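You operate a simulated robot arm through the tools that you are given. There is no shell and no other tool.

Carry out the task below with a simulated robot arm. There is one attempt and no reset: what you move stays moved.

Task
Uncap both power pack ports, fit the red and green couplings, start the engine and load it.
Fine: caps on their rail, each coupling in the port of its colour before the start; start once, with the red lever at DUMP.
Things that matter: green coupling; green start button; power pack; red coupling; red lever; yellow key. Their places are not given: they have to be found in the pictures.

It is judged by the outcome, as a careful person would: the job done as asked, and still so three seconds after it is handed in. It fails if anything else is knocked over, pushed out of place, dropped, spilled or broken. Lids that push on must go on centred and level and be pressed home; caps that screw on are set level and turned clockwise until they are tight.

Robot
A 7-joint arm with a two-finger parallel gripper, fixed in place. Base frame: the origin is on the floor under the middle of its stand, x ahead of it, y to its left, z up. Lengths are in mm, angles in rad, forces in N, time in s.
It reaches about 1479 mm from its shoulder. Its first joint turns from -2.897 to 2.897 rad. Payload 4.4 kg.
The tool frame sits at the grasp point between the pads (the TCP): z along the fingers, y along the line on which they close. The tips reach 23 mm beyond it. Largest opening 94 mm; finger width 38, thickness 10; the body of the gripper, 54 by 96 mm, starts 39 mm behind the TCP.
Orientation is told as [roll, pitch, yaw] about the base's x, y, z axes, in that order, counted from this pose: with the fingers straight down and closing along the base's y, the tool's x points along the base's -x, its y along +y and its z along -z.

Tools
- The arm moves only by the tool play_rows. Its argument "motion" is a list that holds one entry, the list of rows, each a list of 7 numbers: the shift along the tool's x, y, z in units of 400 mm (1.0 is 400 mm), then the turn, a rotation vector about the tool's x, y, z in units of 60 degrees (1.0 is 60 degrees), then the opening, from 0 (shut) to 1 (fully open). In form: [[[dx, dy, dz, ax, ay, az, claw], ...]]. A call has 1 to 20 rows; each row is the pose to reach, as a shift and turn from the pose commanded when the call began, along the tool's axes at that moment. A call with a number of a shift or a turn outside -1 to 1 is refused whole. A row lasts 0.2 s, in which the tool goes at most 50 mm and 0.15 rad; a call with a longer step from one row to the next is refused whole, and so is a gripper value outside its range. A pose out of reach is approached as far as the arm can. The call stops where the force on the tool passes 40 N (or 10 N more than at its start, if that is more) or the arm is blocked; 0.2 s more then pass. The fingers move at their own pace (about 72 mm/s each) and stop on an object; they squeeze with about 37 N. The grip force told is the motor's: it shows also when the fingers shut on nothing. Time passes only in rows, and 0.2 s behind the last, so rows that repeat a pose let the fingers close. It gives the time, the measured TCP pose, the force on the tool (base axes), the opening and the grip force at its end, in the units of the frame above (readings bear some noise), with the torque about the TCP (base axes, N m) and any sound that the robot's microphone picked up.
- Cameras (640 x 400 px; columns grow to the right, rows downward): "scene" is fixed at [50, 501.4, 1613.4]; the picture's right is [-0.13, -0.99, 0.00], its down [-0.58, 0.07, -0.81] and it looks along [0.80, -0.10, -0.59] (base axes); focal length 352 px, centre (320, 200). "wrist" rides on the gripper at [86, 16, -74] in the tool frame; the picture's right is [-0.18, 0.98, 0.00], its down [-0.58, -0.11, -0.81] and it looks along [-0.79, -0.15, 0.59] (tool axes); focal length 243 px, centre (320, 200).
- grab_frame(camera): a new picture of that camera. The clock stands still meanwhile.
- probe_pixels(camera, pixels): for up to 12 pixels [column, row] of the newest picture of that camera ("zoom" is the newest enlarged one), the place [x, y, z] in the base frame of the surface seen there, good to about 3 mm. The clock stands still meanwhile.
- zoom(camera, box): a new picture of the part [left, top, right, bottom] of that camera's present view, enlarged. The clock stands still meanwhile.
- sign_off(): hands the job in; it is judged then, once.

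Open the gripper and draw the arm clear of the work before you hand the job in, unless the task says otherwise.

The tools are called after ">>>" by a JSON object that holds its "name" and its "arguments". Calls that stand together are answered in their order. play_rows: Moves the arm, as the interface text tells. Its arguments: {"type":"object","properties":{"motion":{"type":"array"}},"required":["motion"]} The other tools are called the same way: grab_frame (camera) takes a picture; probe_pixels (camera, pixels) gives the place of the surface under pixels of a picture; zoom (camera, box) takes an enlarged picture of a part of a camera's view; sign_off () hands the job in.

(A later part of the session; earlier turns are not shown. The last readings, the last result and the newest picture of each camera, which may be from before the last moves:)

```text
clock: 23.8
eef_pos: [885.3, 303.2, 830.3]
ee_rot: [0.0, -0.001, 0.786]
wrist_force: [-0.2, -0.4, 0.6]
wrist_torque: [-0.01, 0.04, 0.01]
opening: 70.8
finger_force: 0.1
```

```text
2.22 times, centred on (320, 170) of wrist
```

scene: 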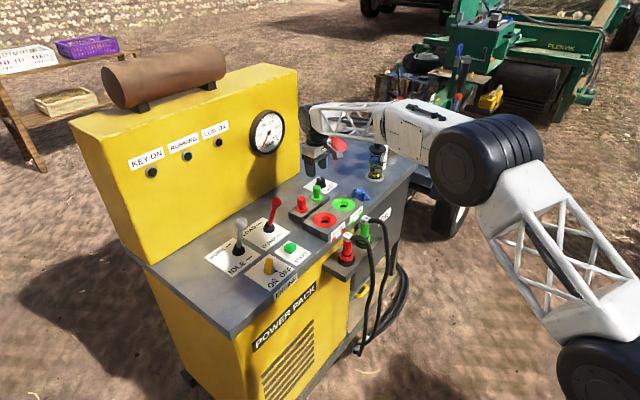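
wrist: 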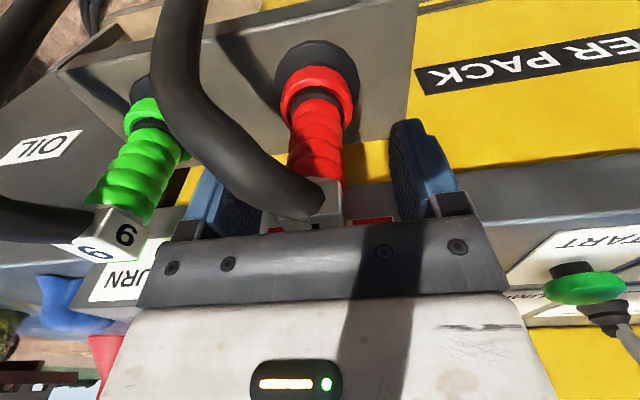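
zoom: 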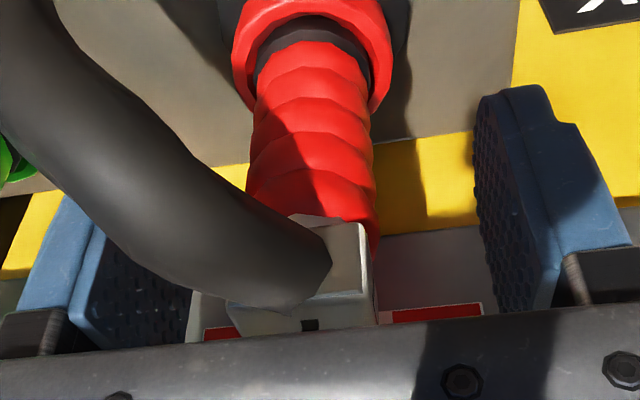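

The hose would be pinched by the left finger's front edge at this position. I shift 10 mm toward the pack and 4 mm up, so the fingers hold the sleeve behind where the hose leaves the tag.

>>> {"name": "play_rows", "arguments": {"motion": [[[0, 0, -0.01, 0, 0, 0, 0.75], [-0.0125, 0, -0.01, 0, 0, 0, 0.75], [-0.025, 0, -0.01, 0, 0, 0, 0.75], [-0.025, 0, -0.01, 0, 0, 0, 0.6], [-0.025, 0, -0.01, 0, 0, 0, 0.45], [-0.025, 0, -0.01, 0, 0, 0, 0.4]]]}}

>>> {"name": "zoom", "arguments": {"camera": "wrist", "box": [180, 80, 460, 260]}}

```text
clock: 25.2
eef_pos: [891.3, 308.8, 834.6]
ee_rot: [0.0, 0.001, 0.787]
wrist_force: [0.4, 0.6, 0.7]
wrist_torque: [0.0, 0.01, -0.05]
opening: 37.8
finger_force: 0.1
```

```text
2.22 times, centred on (320, 170) of wrist
```

zoom: 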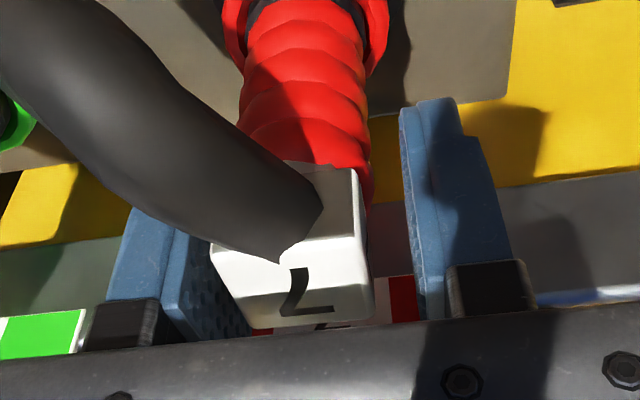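

The sleeve's axis appears about 3 mm left of the finger midline, so I shift 3 mm that way and then close.

>>> {"name": "play_rows", "arguments": {"motion": [[[0, -0.0075, 0, 0, 0, 0, 0.4], [0, -0.0075, 0, 0, 0, 0, 0.3], [0, -0.0075, 0, 0, 0, 0, 0.2], [0, -0.0075, 0, 0, 0, 0, 0.1], [0, -0.0075, 0, 0, 0, 0, 0.1]]]}}

>>> {"name": "zoom", "arguments": {"camera": "wrist", "box": [180, 80, 460, 260]}}

>>> {"name": "zoom", "arguments": {"camera": "scene", "box": [310, 190, 420, 280]}}

```text
clock: 26.4
eef_pos: [894.9, 306.6, 835.7]
ee_rot: [-0.001, 0.001, 0.786]
wrist_force: [0.0, 0.3, -1.3]
wrist_torque: [0.06, 0.03, 0.01]
opening: 31.3
finger_force: 36.7
```

```text
2.22 times, centred on (320, 170) of wrist
```

zoom: 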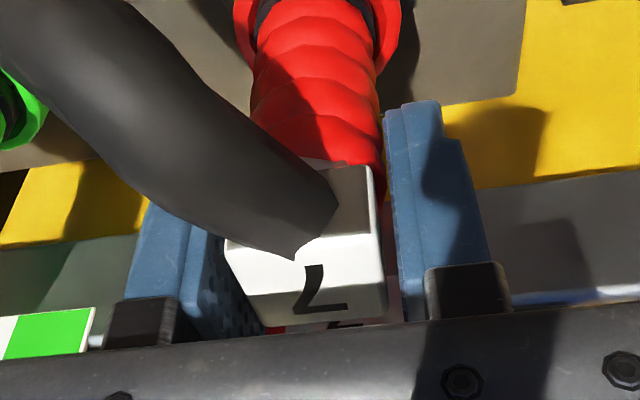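

```text
4.44 times, centred on (365, 235) of scene
```

zoom: 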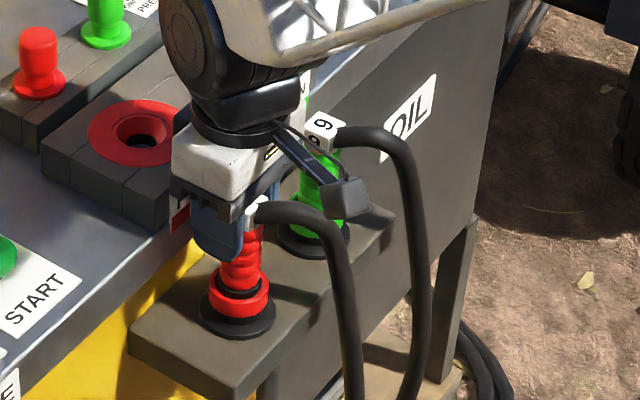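

The grip is firm (31.3 mm, 36.7 N) and the hose is clear of the fingers. I lift the red coupling gently.

>>> {"name": "play_rows", "arguments": {"motion": [[[0, 0, -0.01, 0, 0, 0, 0.1], [0, 0, -0.025, 0, 0, 0, 0.1], [0, 0, -0.05, 0, 0, 0, 0.1], [0, 0, -0.08, 0, 0, 0, 0.1], [0, 0, -0.12, 0, 0, 0, 0.1], [0, 0, -0.16, 0, 0, 0, 0.1]]]}}

>>> {"name": "zoom", "arguments": {"camera": "scene", "box": [310, 170, 420, 280]}}

>>> {"name": "grab_frame", "arguments": {"camera": "wrist"}}

```text
clock: 27.8
eef_pos: [894.4, 306.9, 899.7]
ee_rot: [-0.001, 0.0, 0.786]
wrist_force: [0.5, 0.2, -2.9]
wrist_torque: [0.05, -0.07, -0.01]
opening: 31.3
finger_force: 36.9
```

```text
3.64 times, centred on (365, 225) of scene
```

zoom: 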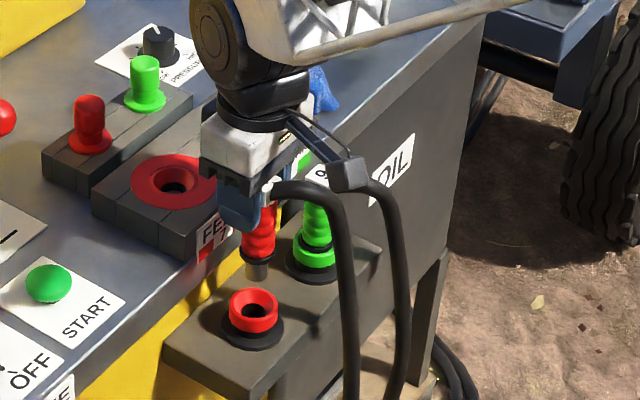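

```text
taken
```

wrist: 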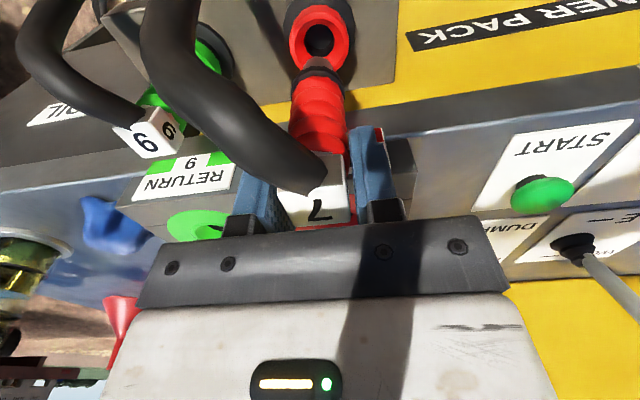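

The coupling is out; its coloured ring stays with the dock, and a steel nose shows below at (257,270) of the zoom. I probe it and the open port.

>>> {"name": "probe_pixels", "arguments": {"camera": "wrist", "pixels": [[318, 70], [295, 68], [340, 68], [320, 62], [320, 110], [292, 35], [345, 30], [318, 40]]}}

>>> {"name": "zoom", "arguments": {"camera": "scene", "box": [330, 200, 380, 260]}}

```text
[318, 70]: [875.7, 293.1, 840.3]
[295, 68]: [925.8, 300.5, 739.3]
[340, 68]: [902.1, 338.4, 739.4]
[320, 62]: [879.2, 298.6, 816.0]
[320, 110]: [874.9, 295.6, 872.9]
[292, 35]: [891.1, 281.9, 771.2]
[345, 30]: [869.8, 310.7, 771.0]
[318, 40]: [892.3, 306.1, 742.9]
```

```text
6.67 times, centred on (355, 230) of scene
```

zoom: 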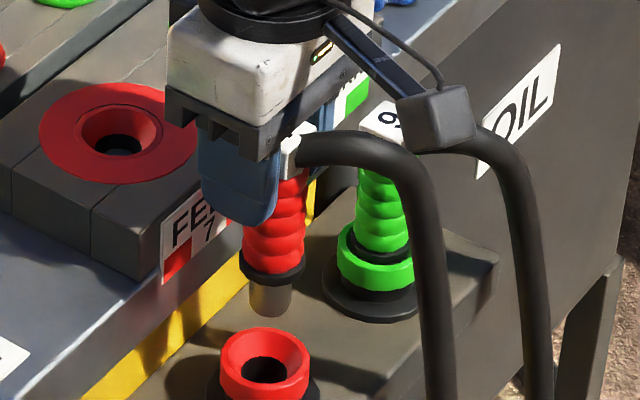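

>>> {"name": "probe_pixels", "arguments": {"camera": "zoom", "pixels": [[270, 310], [270, 295], [270, 280], [242, 270], [304, 270], [270, 240], [222, 350], [310, 350], [265, 332], [75, 125], [165, 125], [118, 142]]}}

```text
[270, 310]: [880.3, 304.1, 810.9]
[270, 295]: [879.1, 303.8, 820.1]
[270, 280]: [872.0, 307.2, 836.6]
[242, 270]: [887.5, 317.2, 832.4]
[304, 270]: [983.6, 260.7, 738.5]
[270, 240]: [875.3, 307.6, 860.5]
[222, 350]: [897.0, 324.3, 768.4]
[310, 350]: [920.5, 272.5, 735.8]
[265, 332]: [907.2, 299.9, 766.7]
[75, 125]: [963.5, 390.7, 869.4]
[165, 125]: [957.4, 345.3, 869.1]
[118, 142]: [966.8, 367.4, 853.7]
```

The nose tip is about 90 mm below the TCP, and the dock ring has the same funnel as the port. I raise the coupling clear of the block and carry it over the red port, looking before I lower it.

>>> {"name": "play_rows", "arguments": {"motion": [[[0, 0, -0.06, 0, 0, 0, 0.1], [0, 0, -0.12, 0, 0, 0, 0.1], [0, 0, -0.18, 0, 0, 0, 0.1], [0, 0, -0.225, 0, 0, 0, 0.1], [-0.06, 0.002, -0.225, 0, 0, 0, 0.1], [-0.12, 0.004, -0.225, 0, 0, 0, 0.1], [-0.18, 0.006, -0.225, 0, 0, 0, 0.1], [-0.2354, 0.008, -0.225, 0, 0, 0, 0.1], [-0.2354, 0.008, -0.225, 0, 0, 0, 0.1]]]}}

>>> {"name": "grab_frame", "arguments": {"camera": "wrist"}}

>>> {"name": "zoom", "arguments": {"camera": "scene", "box": [290, 150, 400, 240]}}

```text
clock: 29.8
eef_pos: [958.9, 375.2, 988.8]
ee_rot: [0.0, -0.001, 0.786]
wrist_force: [-0.1, 0.5, -2.2]
wrist_torque: [-0.01, 0.0, -0.02]
opening: 31.4
finger_force: 37.1
```

```text
taken
```

wrist: 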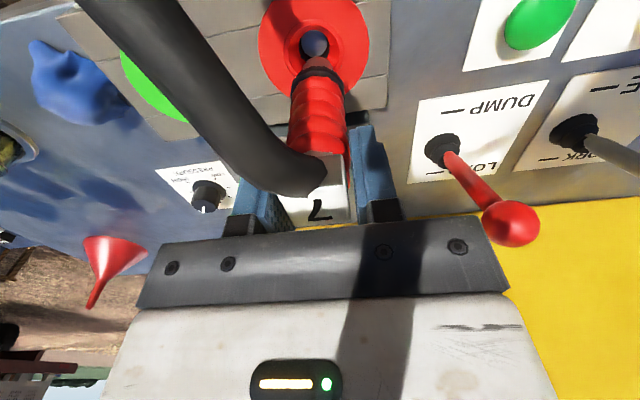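

```text
4.44 times, centred on (345, 195) of scene
```

zoom: 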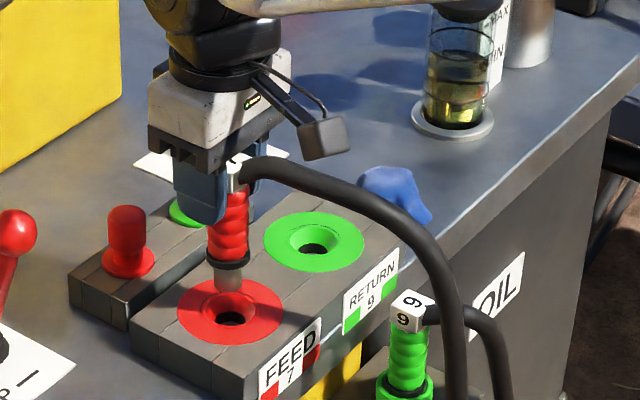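

The nose hangs over the red port. I zoom the wrist view to compare nose and hole positions more exactly.

>>> {"name": "zoom", "arguments": {"camera": "wrist", "box": [240, 0, 400, 110]}}

>>> {"name": "zoom", "arguments": {"camera": "scene", "box": [320, 185, 370, 230]}}

```text
3.64 times, centred on (320, 55) of wrist
```

zoom: 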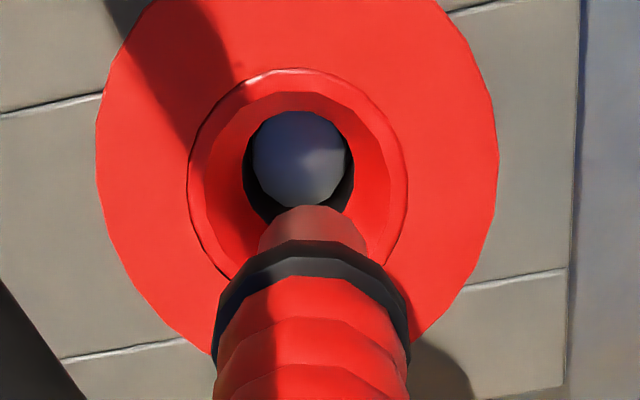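

```text
8.89 times, centred on (345, 208) of scene
```

zoom: 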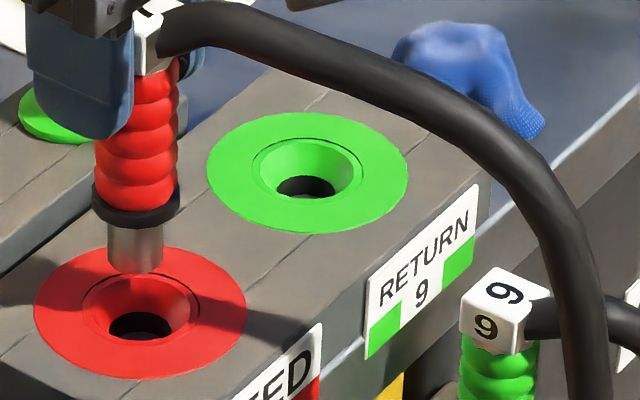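

The hole centre is about 2.8 mm left and ~2 mm further in than the nose. I correct for that and lower the nose into the funnel.

>>> {"name": "play_rows", "arguments": {"motion": [[[-0.006, -0.007, 0, 0, 0, 0, 0.1], [-0.006, -0.007, 0.03, 0, 0, 0, 0.1], [-0.006, -0.007, 0.06, 0, 0, 0, 0.1], [-0.006, -0.007, 0.08, 0, 0, 0, 0.1], [-0.006, -0.007, 0.095, 0, 0, 0, 0.1], [-0.006, -0.007, 0.105, 0, 0, 0, 0.1], [-0.006, -0.007, 0.113, 0, 0, 0, 0.1]]]}}

>>> {"name": "zoom", "arguments": {"camera": "wrist", "box": [240, 0, 400, 200]}}

>>> {"name": "zoom", "arguments": {"camera": "scene", "box": [310, 185, 370, 235]}}

```text
clock: 31.4
eef_pos: [962.4, 375.6, 943.9]
ee_rot: [0.0, 0.0, 0.785]
wrist_force: [-6.3, -2.2, 1.4]
wrist_torque: [-0.1, 0.52, -0.02]
opening: 31.4
finger_force: 36.8
```

```text
2.00 times, centred on (320, 100) of wrist
```

zoom: 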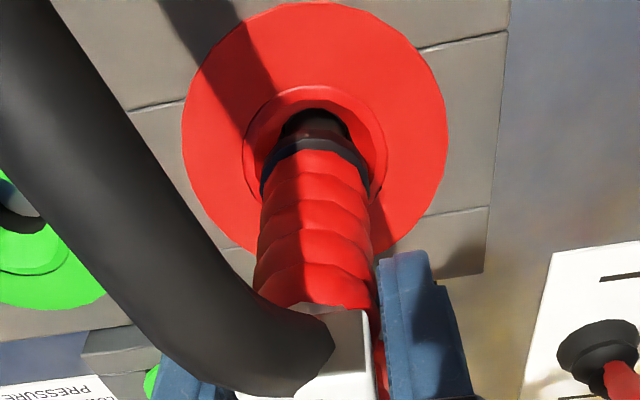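

```text
8.00 times, centred on (340, 210) of scene
```

zoom: 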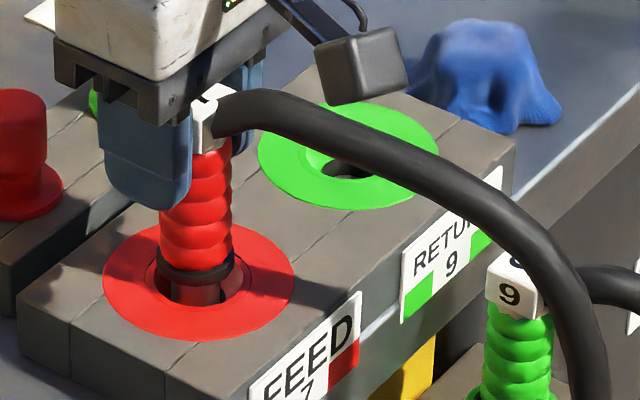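

The nose has entered the hole with a small side push of 6 N toward the robot. I ease back 1.5 mm and continue down slowly.

>>> {"name": "play_rows", "arguments": {"motion": [[[0.004, 0, 0.0, 0, 0, 0, 0.1], [0.004, 0, 0.006, 0, 0, 0, 0.1], [0.004, 0, 0.012, 0, 0, 0, 0.1], [0.004, 0, 0.018, 0, 0, 0, 0.1], [0.004, 0, 0.024, 0, 0, 0, 0.1], [0.004, 0, 0.029, 0, 0, 0, 0.1]]]}}

>>> {"name": "zoom", "arguments": {"camera": "wrist", "box": [240, 0, 400, 200]}}

>>> {"name": "zoom", "arguments": {"camera": "scene", "box": [310, 185, 370, 235]}}

```text
clock: 32.8
eef_pos: [961.9, 375.3, 934.9]
ee_rot: [-0.001, -0.003, 0.786]
wrist_force: [-6.3, -5.1, 25.7]
wrist_torque: [-0.21, 0.67, 0.11]
opening: 31.3
finger_force: 37.0
```

```text
2.00 times, centred on (320, 100) of wrist
```

zoom: 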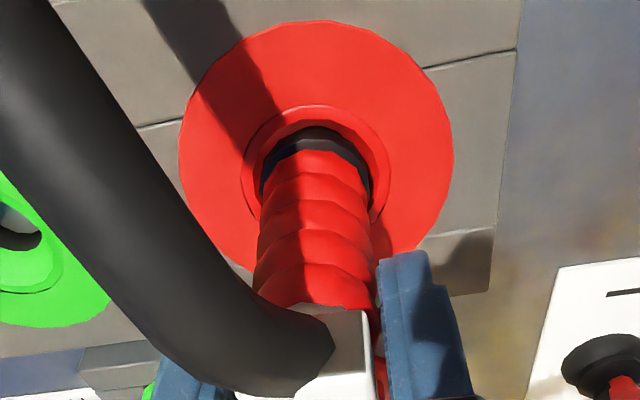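

```text
8.00 times, centred on (340, 210) of scene
```

zoom: 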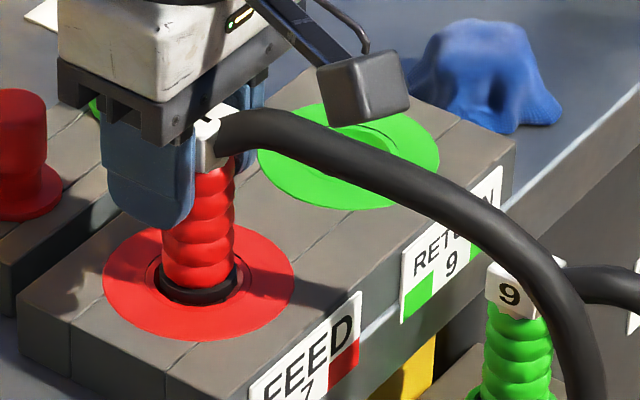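

The coupling met the seat at z 934.9 with 26 N, about the height expected from the dock. I relieve the side load and press a little more to make sure it is home.

>>> {"name": "play_rows", "arguments": {"motion": [[[0.004, 0, -0.004, 0, 0, 0, 0.1], [0.006, 0, -0.004, 0, 0, 0, 0.1], [0.006, 0, 0.0, 0, 0, 0, 0.1], [0.006, 0, 0.003, 0, 0, 0, 0.1], [0.006, 0, 0.006, 0, 0, 0, 0.1], [0.006, 0, 0.006, 0, 0, 0, 0.1]]]}}

```text
clock: 34.2
eef_pos: [959.3, 371.4, 929.7]
ee_rot: [0.0, -0.002, 0.786]
wrist_force: [4.6, 1.7, 29.9]
wrist_torque: [-0.45, -0.28, 0.08]
opening: 31.1
finger_force: 36.9
```

It moved down another 5 mm to 929.7. I look at whether the coupling went in or the fingers slid on it.

>>> {"name": "zoom", "arguments": {"camera": "wrist", "box": [240, 0, 400, 200]}}

>>> {"name": "zoom", "arguments": {"camera": "scene", "box": [310, 185, 370, 235]}}

```text
2.00 times, centred on (320, 100) of wrist
```

zoom: 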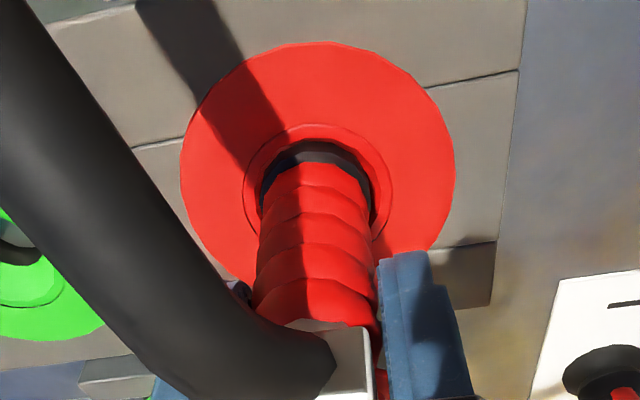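

```text
8.00 times, centred on (340, 210) of scene
```

zoom: 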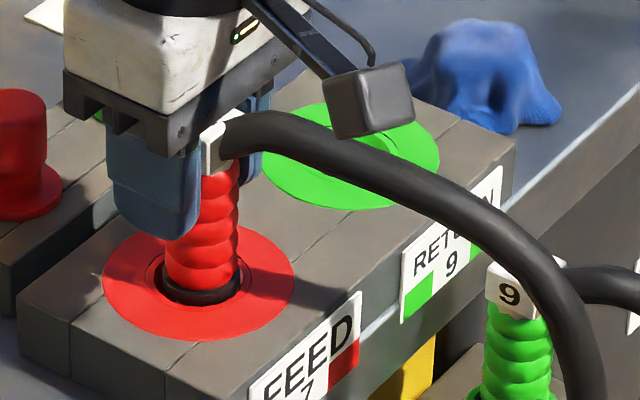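

The tag moved down relative to the camera while the coupling stayed put, so the fingers slid about 4 mm: the coupling is bottomed in the port. I release and rise clear.

>>> {"name": "play_rows", "arguments": {"motion": [[[0, 0, -0.005, 0, 0, 0, 0.1], [0, 0, -0.005, 0, 0, 0, 0.4], [0, 0, -0.005, 0, 0, 0, 0.6], [0, 0, -0.005, 0, 0, 0, 0.6], [0, 0, -0.06, 0, 0, 0, 0.6], [0, 0, -0.14, 0, 0, 0, 0.6], [0, 0, -0.22, 0, 0, 0, 0.6], [0, 0, -0.3, 0, 0, 0, 0.6]]]}}

>>> {"name": "grab_frame", "arguments": {"camera": "scene"}}

>>> {"name": "zoom", "arguments": {"camera": "scene", "box": [310, 185, 390, 265]}}

>>> {"name": "grab_frame", "arguments": {"camera": "wrist"}}

```text
clock: 36.0
eef_pos: [960.1, 371.9, 1050.0]
ee_rot: [-0.001, -0.001, 0.785]
wrist_force: [-0.3, 0.3, 0.1]
wrist_torque: [0.03, -0.01, 0.03]
opening: 56.3
finger_force: 0.1
```

```text
taken
```

scene: 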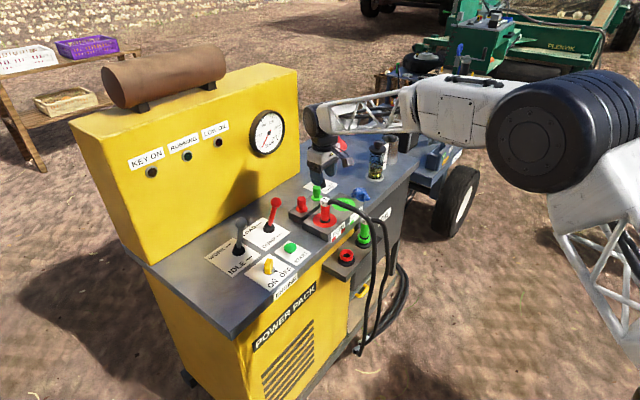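

```text
5.00 times, centred on (350, 225) of scene
```

zoom: 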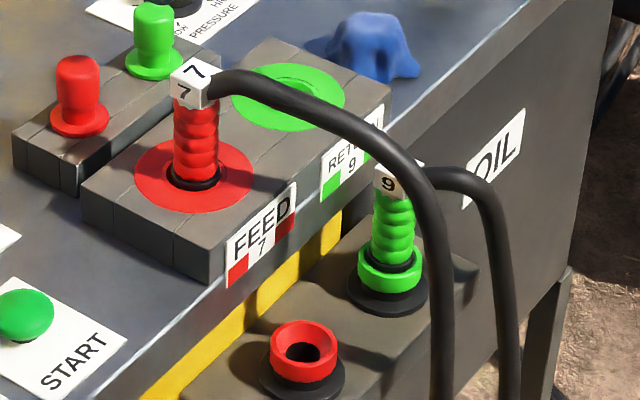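

```text
taken
```

wrist: 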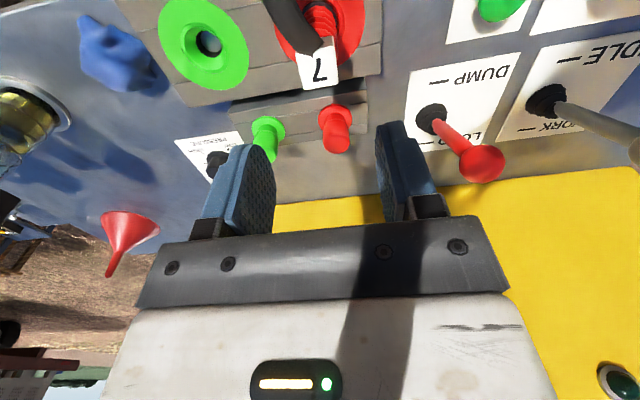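

The red coupling stands upright in its port, but its hose now passes near the green coupling. I probe the hose's course and the tag height.

>>> {"name": "probe_pixels", "arguments": {"camera": "zoom", "pixels": [[195, 72], [230, 85], [270, 95], [310, 110], [350, 130], [390, 160], [420, 195], [438, 240], [440, 300], [388, 183], [440, 180], [490, 220]]}}

>>> {"name": "probe_pixels", "arguments": {"camera": "zoom", "pixels": [[393, 210], [392, 235], [390, 255], [385, 170], [405, 170], [414, 175], [372, 262], [420, 275], [382, 305], [415, 265], [285, 90], [290, 105]]}}

```text
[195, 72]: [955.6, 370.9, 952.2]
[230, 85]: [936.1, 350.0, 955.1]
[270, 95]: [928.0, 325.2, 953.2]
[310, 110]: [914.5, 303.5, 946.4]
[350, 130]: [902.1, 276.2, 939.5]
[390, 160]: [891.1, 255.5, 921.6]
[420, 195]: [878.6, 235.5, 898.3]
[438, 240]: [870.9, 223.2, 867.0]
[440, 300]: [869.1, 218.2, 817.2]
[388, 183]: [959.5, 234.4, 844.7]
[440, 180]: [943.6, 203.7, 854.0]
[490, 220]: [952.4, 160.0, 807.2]
```

```text
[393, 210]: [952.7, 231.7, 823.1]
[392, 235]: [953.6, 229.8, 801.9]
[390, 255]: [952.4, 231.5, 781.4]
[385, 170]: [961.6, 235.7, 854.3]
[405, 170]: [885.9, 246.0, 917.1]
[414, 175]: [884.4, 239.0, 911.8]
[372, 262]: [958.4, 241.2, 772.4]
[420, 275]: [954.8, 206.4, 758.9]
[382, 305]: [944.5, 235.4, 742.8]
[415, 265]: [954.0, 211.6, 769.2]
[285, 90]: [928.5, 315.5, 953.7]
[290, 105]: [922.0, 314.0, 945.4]
```

The red coupling's tag is at z 952, exactly the docked height plus 99, so it is seated, and its hose hangs ~60 mm clear of the green coupling. I move above the green coupling, 110 mm along the front from the red pick-up pose.

>>> {"name": "play_rows", "arguments": {"motion": [[[0.058, -0.069, 0, 0, 0, 0, 0.65], [0.116, -0.138, 0, 0, 0, 0, 0.65], [0.174, -0.207, 0, 0, 0, 0, 0.65], [0.2313, -0.276, 0, 0, 0, 0, 0.65], [0.2313, -0.276, 0.1, 0, 0, 0, 0.65], [0.2313, -0.276, 0.2, 0, 0, 0, 0.65], [0.2313, -0.276, 0.298, 0, 0, 0, 0.65], [0.2313, -0.276, 0.298, 0, 0, 0, 0.65]]]}}

>>> {"name": "grab_frame", "arguments": {"camera": "wrist"}}

>>> {"name": "zoom", "arguments": {"camera": "scene", "box": [310, 170, 420, 280]}}

```text
clock: 37.8
eef_pos: [972.8, 228.2, 931.0]
ee_rot: [0.0, 0.0, 0.785]
wrist_force: [-0.6, 0.3, -0.4]
wrist_torque: [-0.02, 0.01, -0.02]
opening: 60.9
finger_force: 0.0
```

```text
taken
```

wrist: 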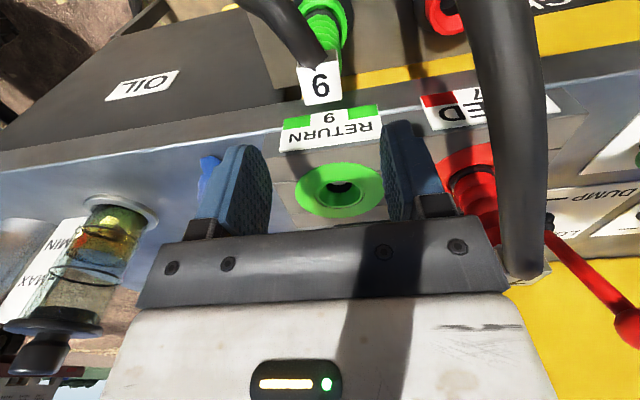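

```text
3.64 times, centred on (365, 225) of scene
```

zoom: 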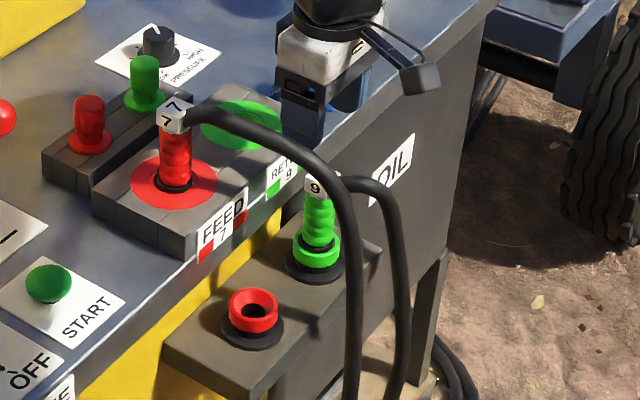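

The "9" tag is at (320,83), close to where it should be. I zoom in to check the centring.

>>> {"name": "zoom", "arguments": {"camera": "wrist", "box": [220, 0, 420, 130]}}

```text
3.08 times, centred on (320, 65) of wrist
```

zoom: 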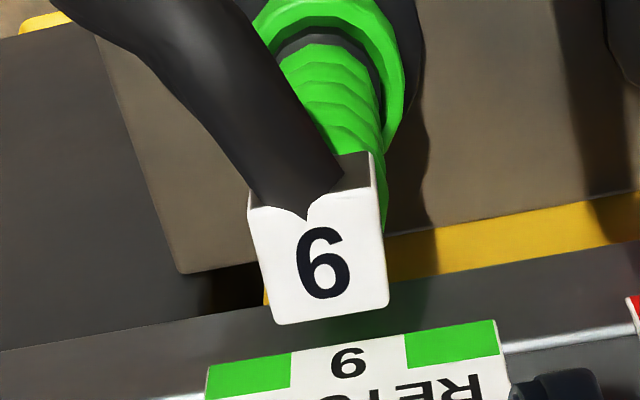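

The green coupling sits ~1.5 mm right and ~1.7 mm further in than the TCP line, so I correct and lower around the sleeve.

>>> {"name": "play_rows", "arguments": {"motion": [[[-0.004, 0.004, 0.0, 0, 0, 0, 0.65], [-0.004, 0.004, 0.06, 0, 0, 0, 0.65], [-0.004, 0.004, 0.12, 0, 0, 0, 0.65], [-0.004, 0.004, 0.18, 0, 0, 0, 0.65], [-0.004, 0.004, 0.22, 0, 0, 0, 0.65], [-0.004, 0.004, 0.239, 0, 0, 0, 0.6], [-0.004, 0.004, 0.239, 0, 0, 0, 0.45], [-0.004, 0.004, 0.239, 0, 0, 0, 0.42]]]}}

>>> {"name": "zoom", "arguments": {"camera": "wrist", "box": [180, 80, 460, 260]}}

>>> {"name": "zoom", "arguments": {"camera": "scene", "box": [310, 170, 420, 280]}}

```text
clock: 39.6
eef_pos: [973.0, 231.9, 835.5]
ee_rot: [0.001, 0.0, 0.785]
wrist_force: [-0.3, -0.9, 0.1]
wrist_torque: [0.0, 0.0, -0.01]
opening: 39.6
finger_force: 0.1
```

```text
2.22 times, centred on (320, 170) of wrist
```

zoom: 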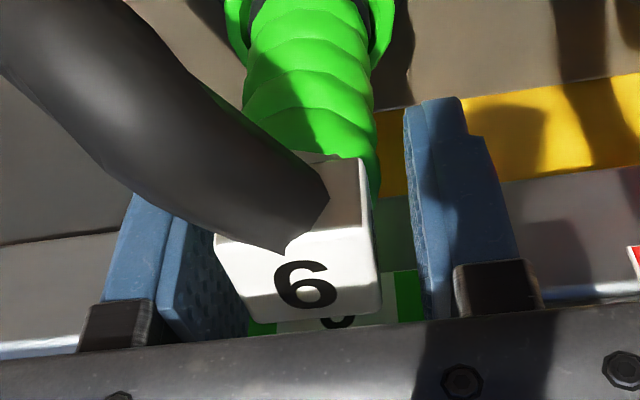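

```text
3.64 times, centred on (365, 225) of scene
```

zoom: 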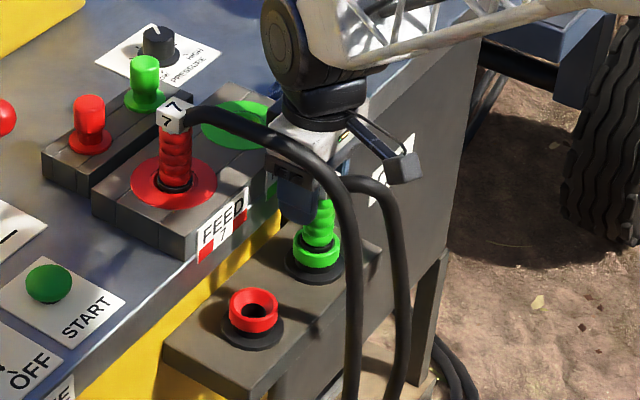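

The sleeve is within about 1 mm of the midline and the hose is clear in front. I nudge 1 mm left and close.

>>> {"name": "play_rows", "arguments": {"motion": [[[0, -0.003, 0, 0, 0, 0, 0.4], [0, -0.003, 0, 0, 0, 0, 0.3], [0, -0.003, 0, 0, 0, 0, 0.2], [0, -0.003, 0, 0, 0, 0, 0.1], [0, -0.003, 0, 0, 0, 0, 0.1], [0, -0.003, -0.01, 0, 0, 0, 0.1], [0, -0.003, -0.025, 0, 0, 0, 0.1], [0, -0.003, -0.05, 0, 0, 0, 0.1], [0, -0.003, -0.08, 0, 0, 0, 0.1], [0, -0.003, -0.12, 0, 0, 0, 0.1], [0, -0.003, -0.16, 0, 0, 0, 0.1]]]}}

>>> {"name": "grab_frame", "arguments": {"camera": "wrist"}}

>>> {"name": "zoom", "arguments": {"camera": "scene", "box": [310, 170, 420, 280]}}

```text
clock: 42.0
eef_pos: [974.8, 230.4, 900.0]
ee_rot: [0.001, -0.001, 0.786]
wrist_force: [-0.3, 0.1, -1.6]
wrist_torque: [0.05, 0.0, 0.03]
opening: 31.3
finger_force: 36.7
```

```text
taken
```

wrist: 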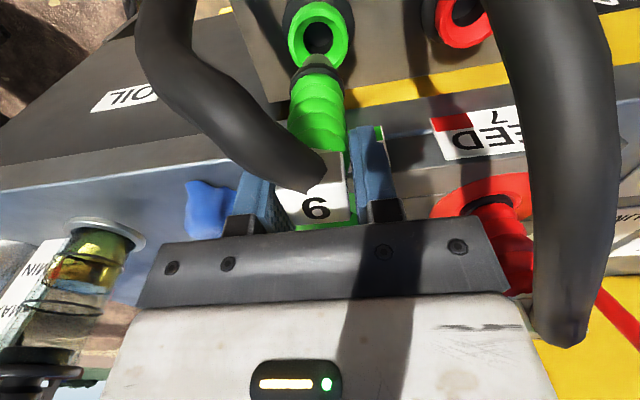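

```text
3.64 times, centred on (365, 225) of scene
```

zoom: 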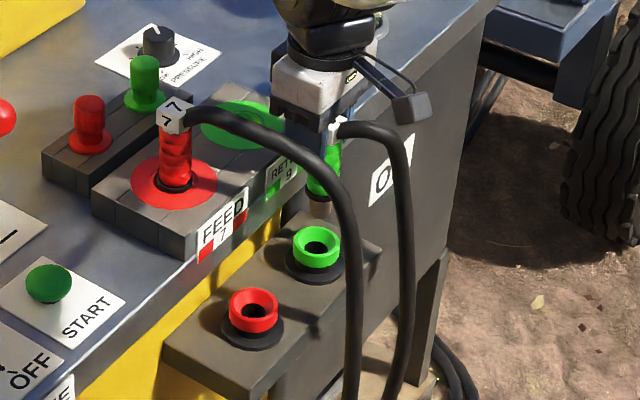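

The green coupling is free. I raise it and carry it over the green port.

>>> {"name": "play_rows", "arguments": {"motion": [[[0, 0, -0.06, 0, 0, 0, 0.1], [0, 0, -0.12, 0, 0, 0, 0.1], [0, 0, -0.18, 0, 0, 0, 0.1], [0, 0, -0.225, 0, 0, 0, 0.1], [-0.06, 0, -0.225, 0, 0, 0, 0.1], [-0.12, 0, -0.225, 0, 0, 0, 0.1], [-0.18, 0, -0.225, 0, 0, 0, 0.1], [-0.2335, 0, -0.225, 0, 0, 0, 0.1], [-0.2335, 0, -0.225, 0, 0, 0, 0.1]]]}}

>>> {"name": "grab_frame", "arguments": {"camera": "wrist"}}

>>> {"name": "zoom", "arguments": {"camera": "wrist", "box": [240, 0, 400, 110]}}

>>> {"name": "zoom", "arguments": {"camera": "scene", "box": [310, 150, 410, 230]}}

```text
clock: 44.0
eef_pos: [1039.0, 296.5, 989.4]
ee_rot: [0.0, 0.001, 0.785]
wrist_force: [0.6, -0.5, -2.5]
wrist_torque: [0.03, -0.03, 0.02]
opening: 31.2
finger_force: 36.9
```

```text
taken
```

wrist: 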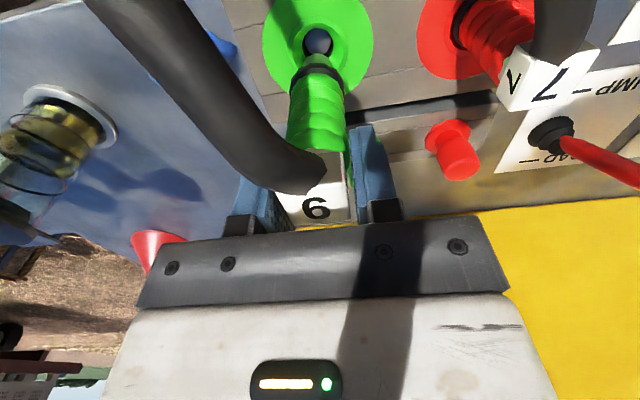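

```text
3.64 times, centred on (320, 55) of wrist
```

zoom: 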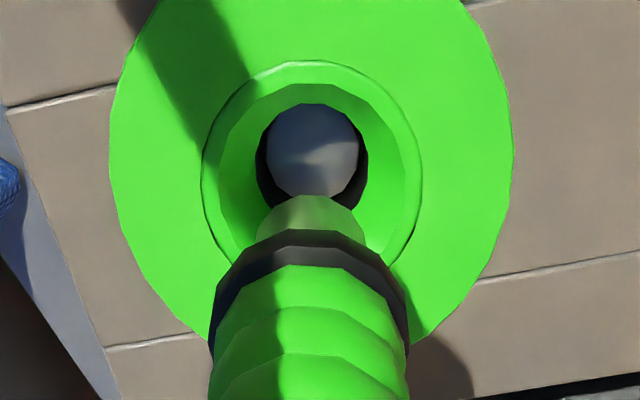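

```text
5.00 times, centred on (360, 190) of scene
```

zoom: 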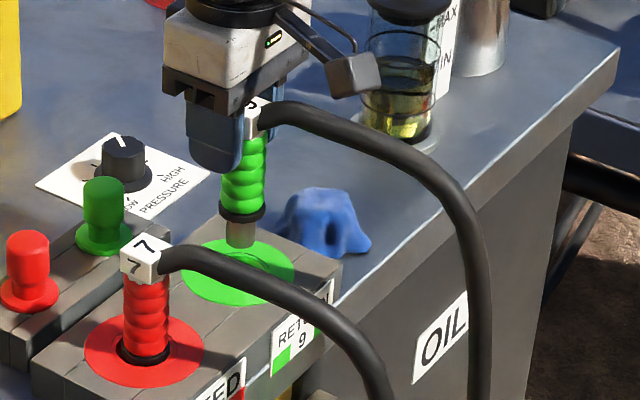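

Nose (312) and hole (313) line up in column; in depth the red case ended about 1.2 mm nearer, so I apply that and lower in.

>>> {"name": "play_rows", "arguments": {"motion": [[[0.003, 0, 0.0, 0, 0, 0, 0.1], [0.003, 0, 0.03, 0, 0, 0, 0.1], [0.003, 0, 0.06, 0, 0, 0, 0.1], [0.003, 0, 0.08, 0, 0, 0, 0.1], [0.003, 0, 0.095, 0, 0, 0, 0.1], [0.003, 0, 0.105, 0, 0, 0, 0.1], [0.003, 0, 0.113, 0, 0, 0, 0.1], [0.003, 0, 0.12, 0, 0, 0, 0.1], [0.003, 0, 0.127, 0, 0, 0, 0.1], [0.003, 0, 0.133, 0, 0, 0, 0.1]]]}}

>>> {"name": "zoom", "arguments": {"camera": "wrist", "box": [240, 0, 400, 200]}}

>>> {"name": "zoom", "arguments": {"camera": "scene", "box": [310, 150, 410, 230]}}

```text
clock: 46.2
eef_pos: [1039.3, 296.1, 937.2]
ee_rot: [-0.001, -0.001, 0.786]
wrist_force: [7.9, 12.6, 7.2]
wrist_torque: [1.03, -0.46, -0.08]
opening: 31.1
finger_force: 37.3
```

```text
2.00 times, centred on (320, 100) of wrist
```

zoom: 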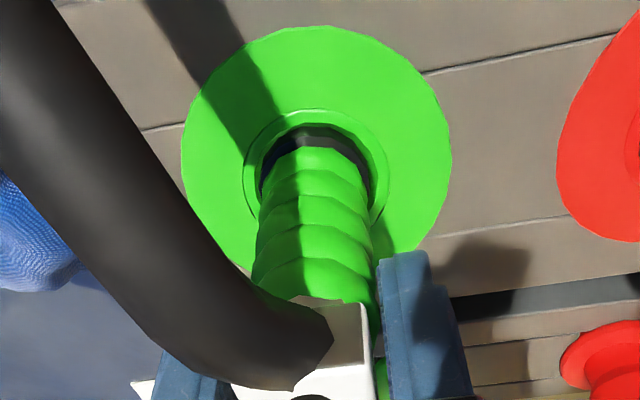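

```text
5.00 times, centred on (360, 190) of scene
```

zoom: 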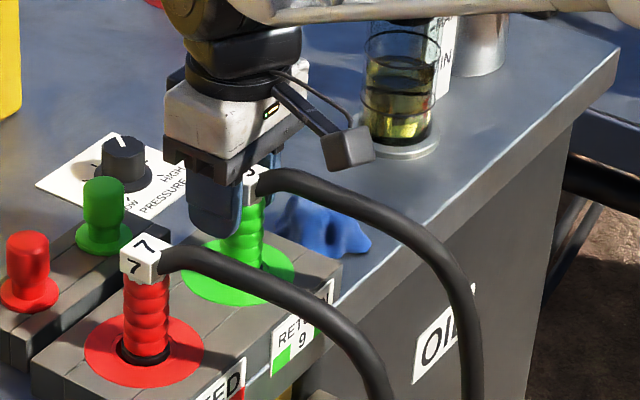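

There is a 14 N side push toward the pack, so I shift 2.2 mm that way to unload it and press gently further.

>>> {"name": "play_rows", "arguments": {"motion": [[[-0.003, 0.001, 0.0, 0, 0, 0, 0.1], [-0.0055, 0.0015, 0.0, 0, 0, 0, 0.1], [-0.0055, 0.0015, 0.003, 0, 0, 0, 0.1], [-0.0055, 0.0015, 0.006, 0, 0, 0, 0.1], [-0.0055, 0.0015, 0.009, 0, 0, 0, 0.1], [-0.0055, 0.0015, 0.009, 0, 0, 0, 0.1]]]}}

```text
clock: 47.6
eef_pos: [1040.6, 298.2, 934.9]
ee_rot: [-0.002, -0.003, 0.786]
wrist_force: [-2.4, -7.4, 22.2]
wrist_torque: [-0.83, 0.29, 0.0]
opening: 31.3
finger_force: 37.0
```

At 934.9 with 22 N it matches the red coupling's seating height. I relieve the side load by 1 mm and give a final press.

>>> {"name": "play_rows", "arguments": {"motion": [[[0.0015, 0, -0.003, 0, 0, 0, 0.1], [0.0025, 0, -0.003, 0, 0, 0, 0.1], [0.0025, 0, 0.0, 0, 0, 0, 0.1], [0.0025, 0, 0.003, 0, 0, 0, 0.1], [0.0025, 0, 0.005, 0, 0, 0, 0.1], [0.0025, 0, 0.005, 0, 0, 0, 0.1]]]}}

>>> {"name": "zoom", "arguments": {"camera": "wrist", "box": [240, 0, 400, 200]}}

>>> {"name": "zoom", "arguments": {"camera": "scene", "box": [310, 150, 410, 230]}}

```text
clock: 49.0
eef_pos: [1039.8, 296.9, 930.8]
ee_rot: [0.0, -0.002, 0.786]
wrist_force: [6.0, -0.3, 30.3]
wrist_torque: [-0.52, -0.2, 0.05]
opening: 31.2
finger_force: 36.9
```

```text
2.00 times, centred on (320, 100) of wrist
```

zoom: 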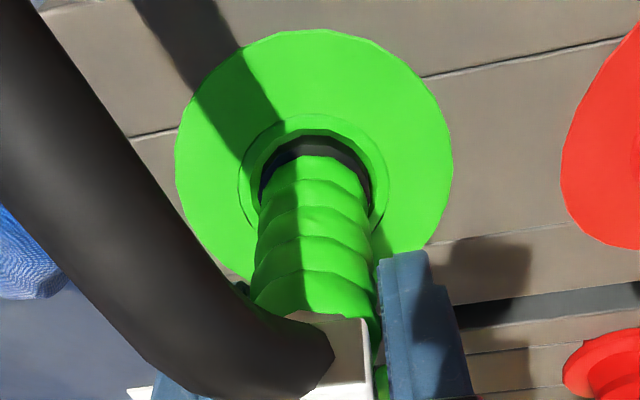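

```text
5.00 times, centred on (360, 190) of scene
```

zoom: 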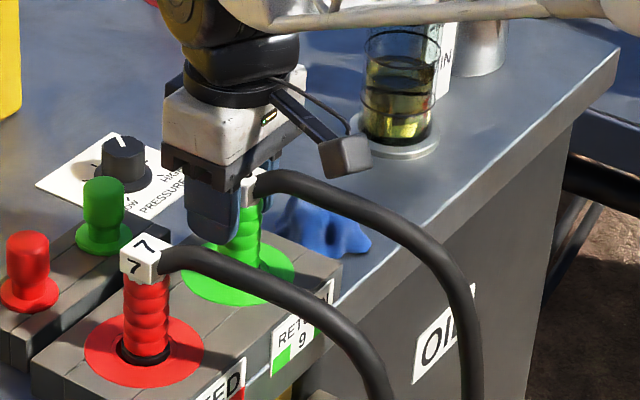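

The green coupling is bottomed the same way (fingers slid ~4 mm at 30 N). I release and rise.

>>> {"name": "play_rows", "arguments": {"motion": [[[0, 0, -0.004, 0, 0, 0, 0.1], [0, 0, -0.004, 0, 0, 0, 0.4], [0, 0, -0.004, 0, 0, 0, 0.6], [0, 0, -0.004, 0, 0, 0, 0.6], [0, 0, -0.06, 0, 0, 0, 0.6], [0, 0, -0.14, 0, 0, 0, 0.6], [0, 0, -0.22, 0, 0, 0, 0.6], [0, 0, -0.3, 0, 0, 0, 0.6], [0, 0, -0.38, 0, 0, 0, 0.6]]]}}

>>> {"name": "zoom", "arguments": {"camera": "scene", "box": [300, 165, 400, 255]}}

>>> {"name": "zoom", "arguments": {"camera": "scene", "box": [195, 190, 325, 300]}}

```text
clock: 51.0
eef_pos: [1039.2, 296.8, 1081.4]
ee_rot: [0.0, -0.001, 0.785]
wrist_force: [-0.4, -0.8, -1.1]
wrist_torque: [-0.01, 0.0, 0.05]
opening: 56.6
finger_force: 0.1
```

```text
4.44 times, centred on (350, 210) of scene
```

zoom: 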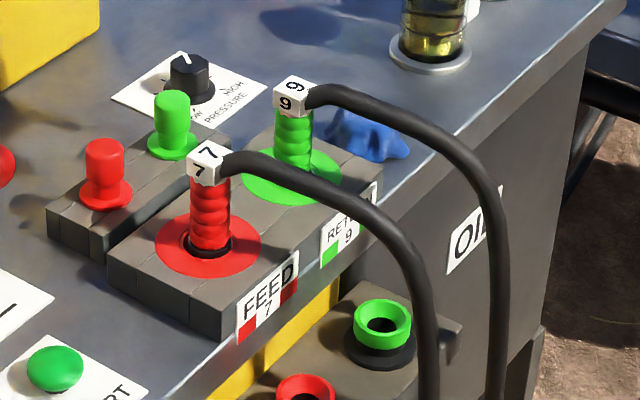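

```text
3.64 times, centred on (260, 245) of scene
```

zoom: 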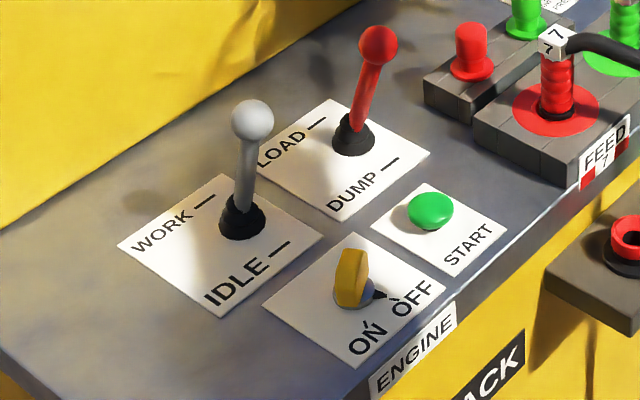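

Both couplings stand upright in the ports of their colour, and the red lever leans toward DUMP. I zoom in on the key and its pointer.

>>> {"name": "zoom", "arguments": {"camera": "scene", "box": [250, 240, 310, 290]}}

>>> {"name": "zoom", "arguments": {"camera": "scene", "box": [250, 190, 320, 250]}}

```text
8.00 times, centred on (280, 265) of scene
```

zoom: 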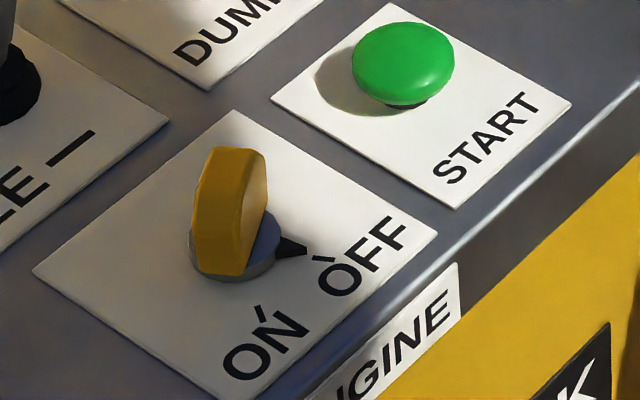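

```text
6.67 times, centred on (285, 220) of scene
```

zoom: 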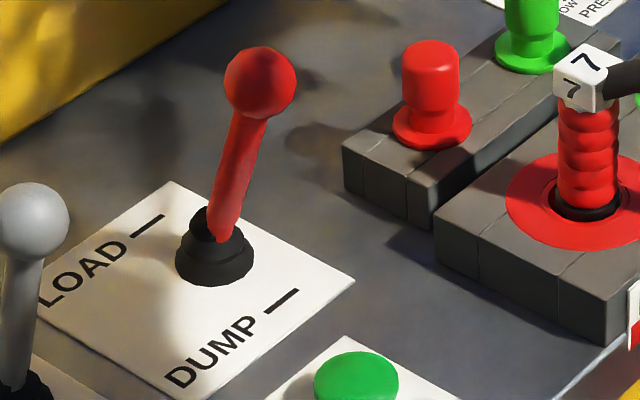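

The pointer now aims at the OFF tick (325,258); ON is at (262,312). I probe pivot, pointer, ticks and bow to get the turning angle, on the key zoom taken anew.

>>> {"name": "zoom", "arguments": {"camera": "scene", "box": [250, 240, 310, 290]}}

>>> {"name": "probe_pixels", "arguments": {"camera": "zoom", "pixels": [[303, 248], [325, 258], [262, 313], [230, 272], [195, 235], [278, 250], [215, 155], [262, 158], [228, 190], [205, 260], [247, 270], [262, 180]]}}

>>> {"name": "probe_pixels", "arguments": {"camera": "zoom", "pixels": [[403, 50], [360, 62], [450, 65], [403, 25], [403, 95], [415, 104], [235, 150], [245, 154], [200, 165], [265, 205], [196, 210], [240, 112]]}}

```text
8.00 times, centred on (280, 265) of scene
```

zoom: 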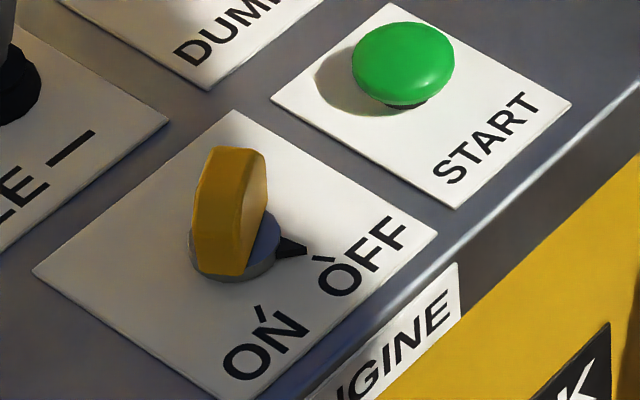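

```text
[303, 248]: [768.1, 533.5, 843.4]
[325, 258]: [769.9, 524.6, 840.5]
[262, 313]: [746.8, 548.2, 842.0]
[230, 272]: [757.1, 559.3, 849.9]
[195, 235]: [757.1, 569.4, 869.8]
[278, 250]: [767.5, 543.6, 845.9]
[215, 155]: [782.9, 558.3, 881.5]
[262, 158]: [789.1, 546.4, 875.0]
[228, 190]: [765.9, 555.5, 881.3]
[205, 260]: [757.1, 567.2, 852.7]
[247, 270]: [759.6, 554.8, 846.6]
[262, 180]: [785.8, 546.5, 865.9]
```

```text
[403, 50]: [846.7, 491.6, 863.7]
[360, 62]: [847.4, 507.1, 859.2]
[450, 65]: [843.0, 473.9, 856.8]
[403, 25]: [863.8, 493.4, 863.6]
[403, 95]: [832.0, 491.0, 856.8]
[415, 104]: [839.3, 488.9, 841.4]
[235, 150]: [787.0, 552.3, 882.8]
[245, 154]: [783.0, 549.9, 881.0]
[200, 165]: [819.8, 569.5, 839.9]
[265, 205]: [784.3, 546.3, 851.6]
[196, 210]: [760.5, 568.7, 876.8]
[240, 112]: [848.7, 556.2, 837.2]
```

The key bow is about 30 × 15 mm with its top at z≈882; turning to ON is clockwise by roughly 60°. I move the wrist camera over for a close look at it.

>>> {"name": "play_rows", "arguments": {"motion": [[[0.023, 0.0972, 0, 0, 0, 0, 0.6], [0.046, 0.1944, 0, 0, 0, 0, 0.6], [0.069, 0.2916, 0, 0, 0, 0, 0.6], [0.092, 0.3888, 0, 0, 0, 0, 0.6], [0.115, 0.486, 0, 0, 0, 0, 0.6], [0.138, 0.5832, 0, 0, 0, 0, 0.6], [0.161, 0.6804, 0, 0, 0, 0, 0.6], [0.184, 0.7776, 0, 0, 0, 0, 0.6], [0.207, 0.8748, 0, 0, 0, 0, 0.6], [0.23, 0.972, 0, 0, 0, 0, 0.6], [0.23, 0.972, 0.1, 0, 0, 0, 0.6], [0.23, 0.972, 0.2, 0, 0, 0, 0.6], [0.23, 0.972, 0.3, 0, 0, 0, 0.6], [0.23, 0.972, 0.38, 0, 0, 0, 0.6]]]}}

>>> {"name": "grab_frame", "arguments": {"camera": "wrist"}}

>>> {"name": "grab_frame", "arguments": {"camera": "scene"}}

```text
clock: 54.0
eef_pos: [699.0, 508.0, 929.5]
ee_rot: [0.0, -0.003, 0.786]
wrist_force: [-0.4, 0.1, -0.2]
wrist_torque: [0.0, 0.01, -0.04]
opening: 56.4
finger_force: 0.1
```

```text
taken
```

wrist: 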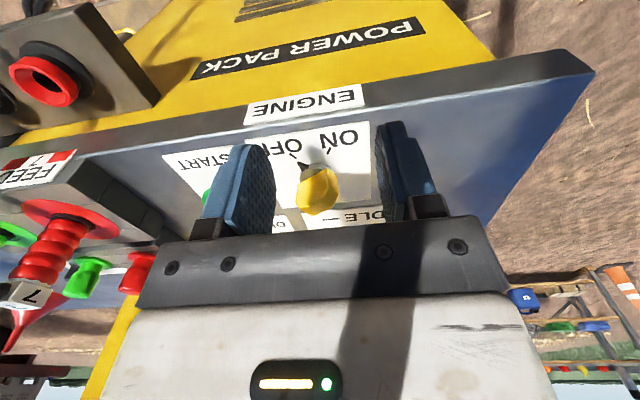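

```text
taken
```

scene: 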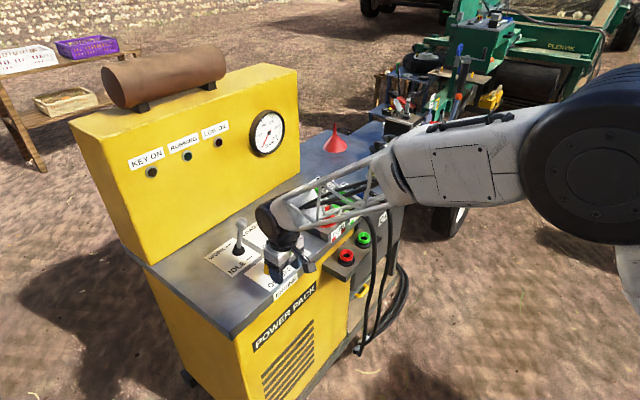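

The forearm now passes over the couplings in the scene picture, so I check its height there, and zoom on the key.

>>> {"name": "probe_pixels", "arguments": {"camera": "scene", "pixels": [[300, 225], [320, 222], [340, 217], [360, 208], [380, 200], [400, 198], [420, 202], [290, 205], [330, 195], [370, 175]]}}

>>> {"name": "zoom", "arguments": {"camera": "wrist", "box": [230, 100, 410, 230]}}

>>> {"name": "zoom", "arguments": {"camera": "scene", "box": [250, 170, 410, 290]}}

```text
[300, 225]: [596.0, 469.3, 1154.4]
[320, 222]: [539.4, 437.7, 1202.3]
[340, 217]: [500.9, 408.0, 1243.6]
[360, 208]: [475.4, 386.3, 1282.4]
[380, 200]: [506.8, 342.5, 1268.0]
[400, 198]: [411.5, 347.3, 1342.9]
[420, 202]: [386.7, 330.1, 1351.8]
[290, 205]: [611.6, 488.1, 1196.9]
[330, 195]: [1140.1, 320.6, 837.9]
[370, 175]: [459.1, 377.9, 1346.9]
```

```text
3.08 times, centred on (320, 165) of wrist
```

zoom: 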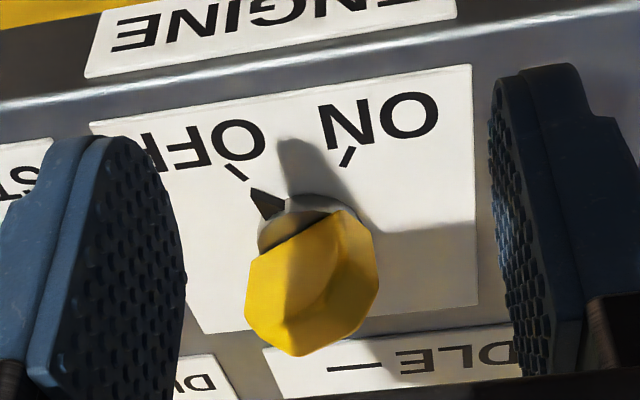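

```text
3.33 times, centred on (330, 230) of scene
```

zoom: 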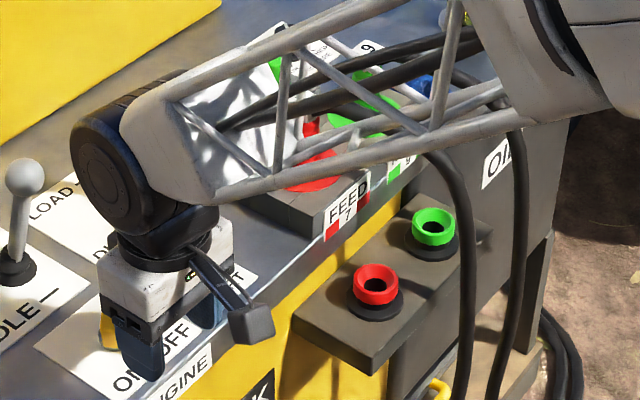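

The forearm is high above (z>1150), so no conflict. I take a tighter wrist zoom on the key and probe its faces.

>>> {"name": "zoom", "arguments": {"camera": "wrist", "box": [290, 150, 350, 220]}}

>>> {"name": "probe_pixels", "arguments": {"camera": "zoom", "pixels": [[320, 200], [260, 220], [240, 260], [260, 300], [300, 330], [340, 340], [370, 300], [400, 250], [410, 200], [390, 150], [340, 150], [300, 180]]}}

```text
5.71 times, centred on (320, 185) of wrist
```

zoom: 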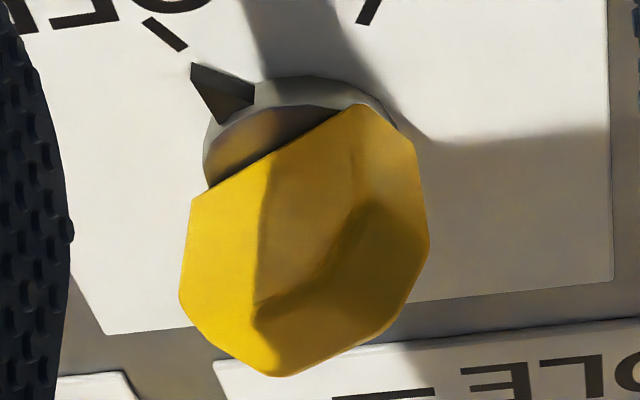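

```text
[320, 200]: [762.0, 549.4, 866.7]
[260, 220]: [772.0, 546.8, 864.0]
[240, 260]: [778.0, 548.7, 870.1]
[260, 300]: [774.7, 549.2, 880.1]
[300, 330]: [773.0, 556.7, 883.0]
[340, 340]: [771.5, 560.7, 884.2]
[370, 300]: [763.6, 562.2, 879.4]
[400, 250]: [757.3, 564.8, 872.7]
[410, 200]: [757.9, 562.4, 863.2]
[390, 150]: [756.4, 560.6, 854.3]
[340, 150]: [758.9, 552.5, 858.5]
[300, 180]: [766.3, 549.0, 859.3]
```

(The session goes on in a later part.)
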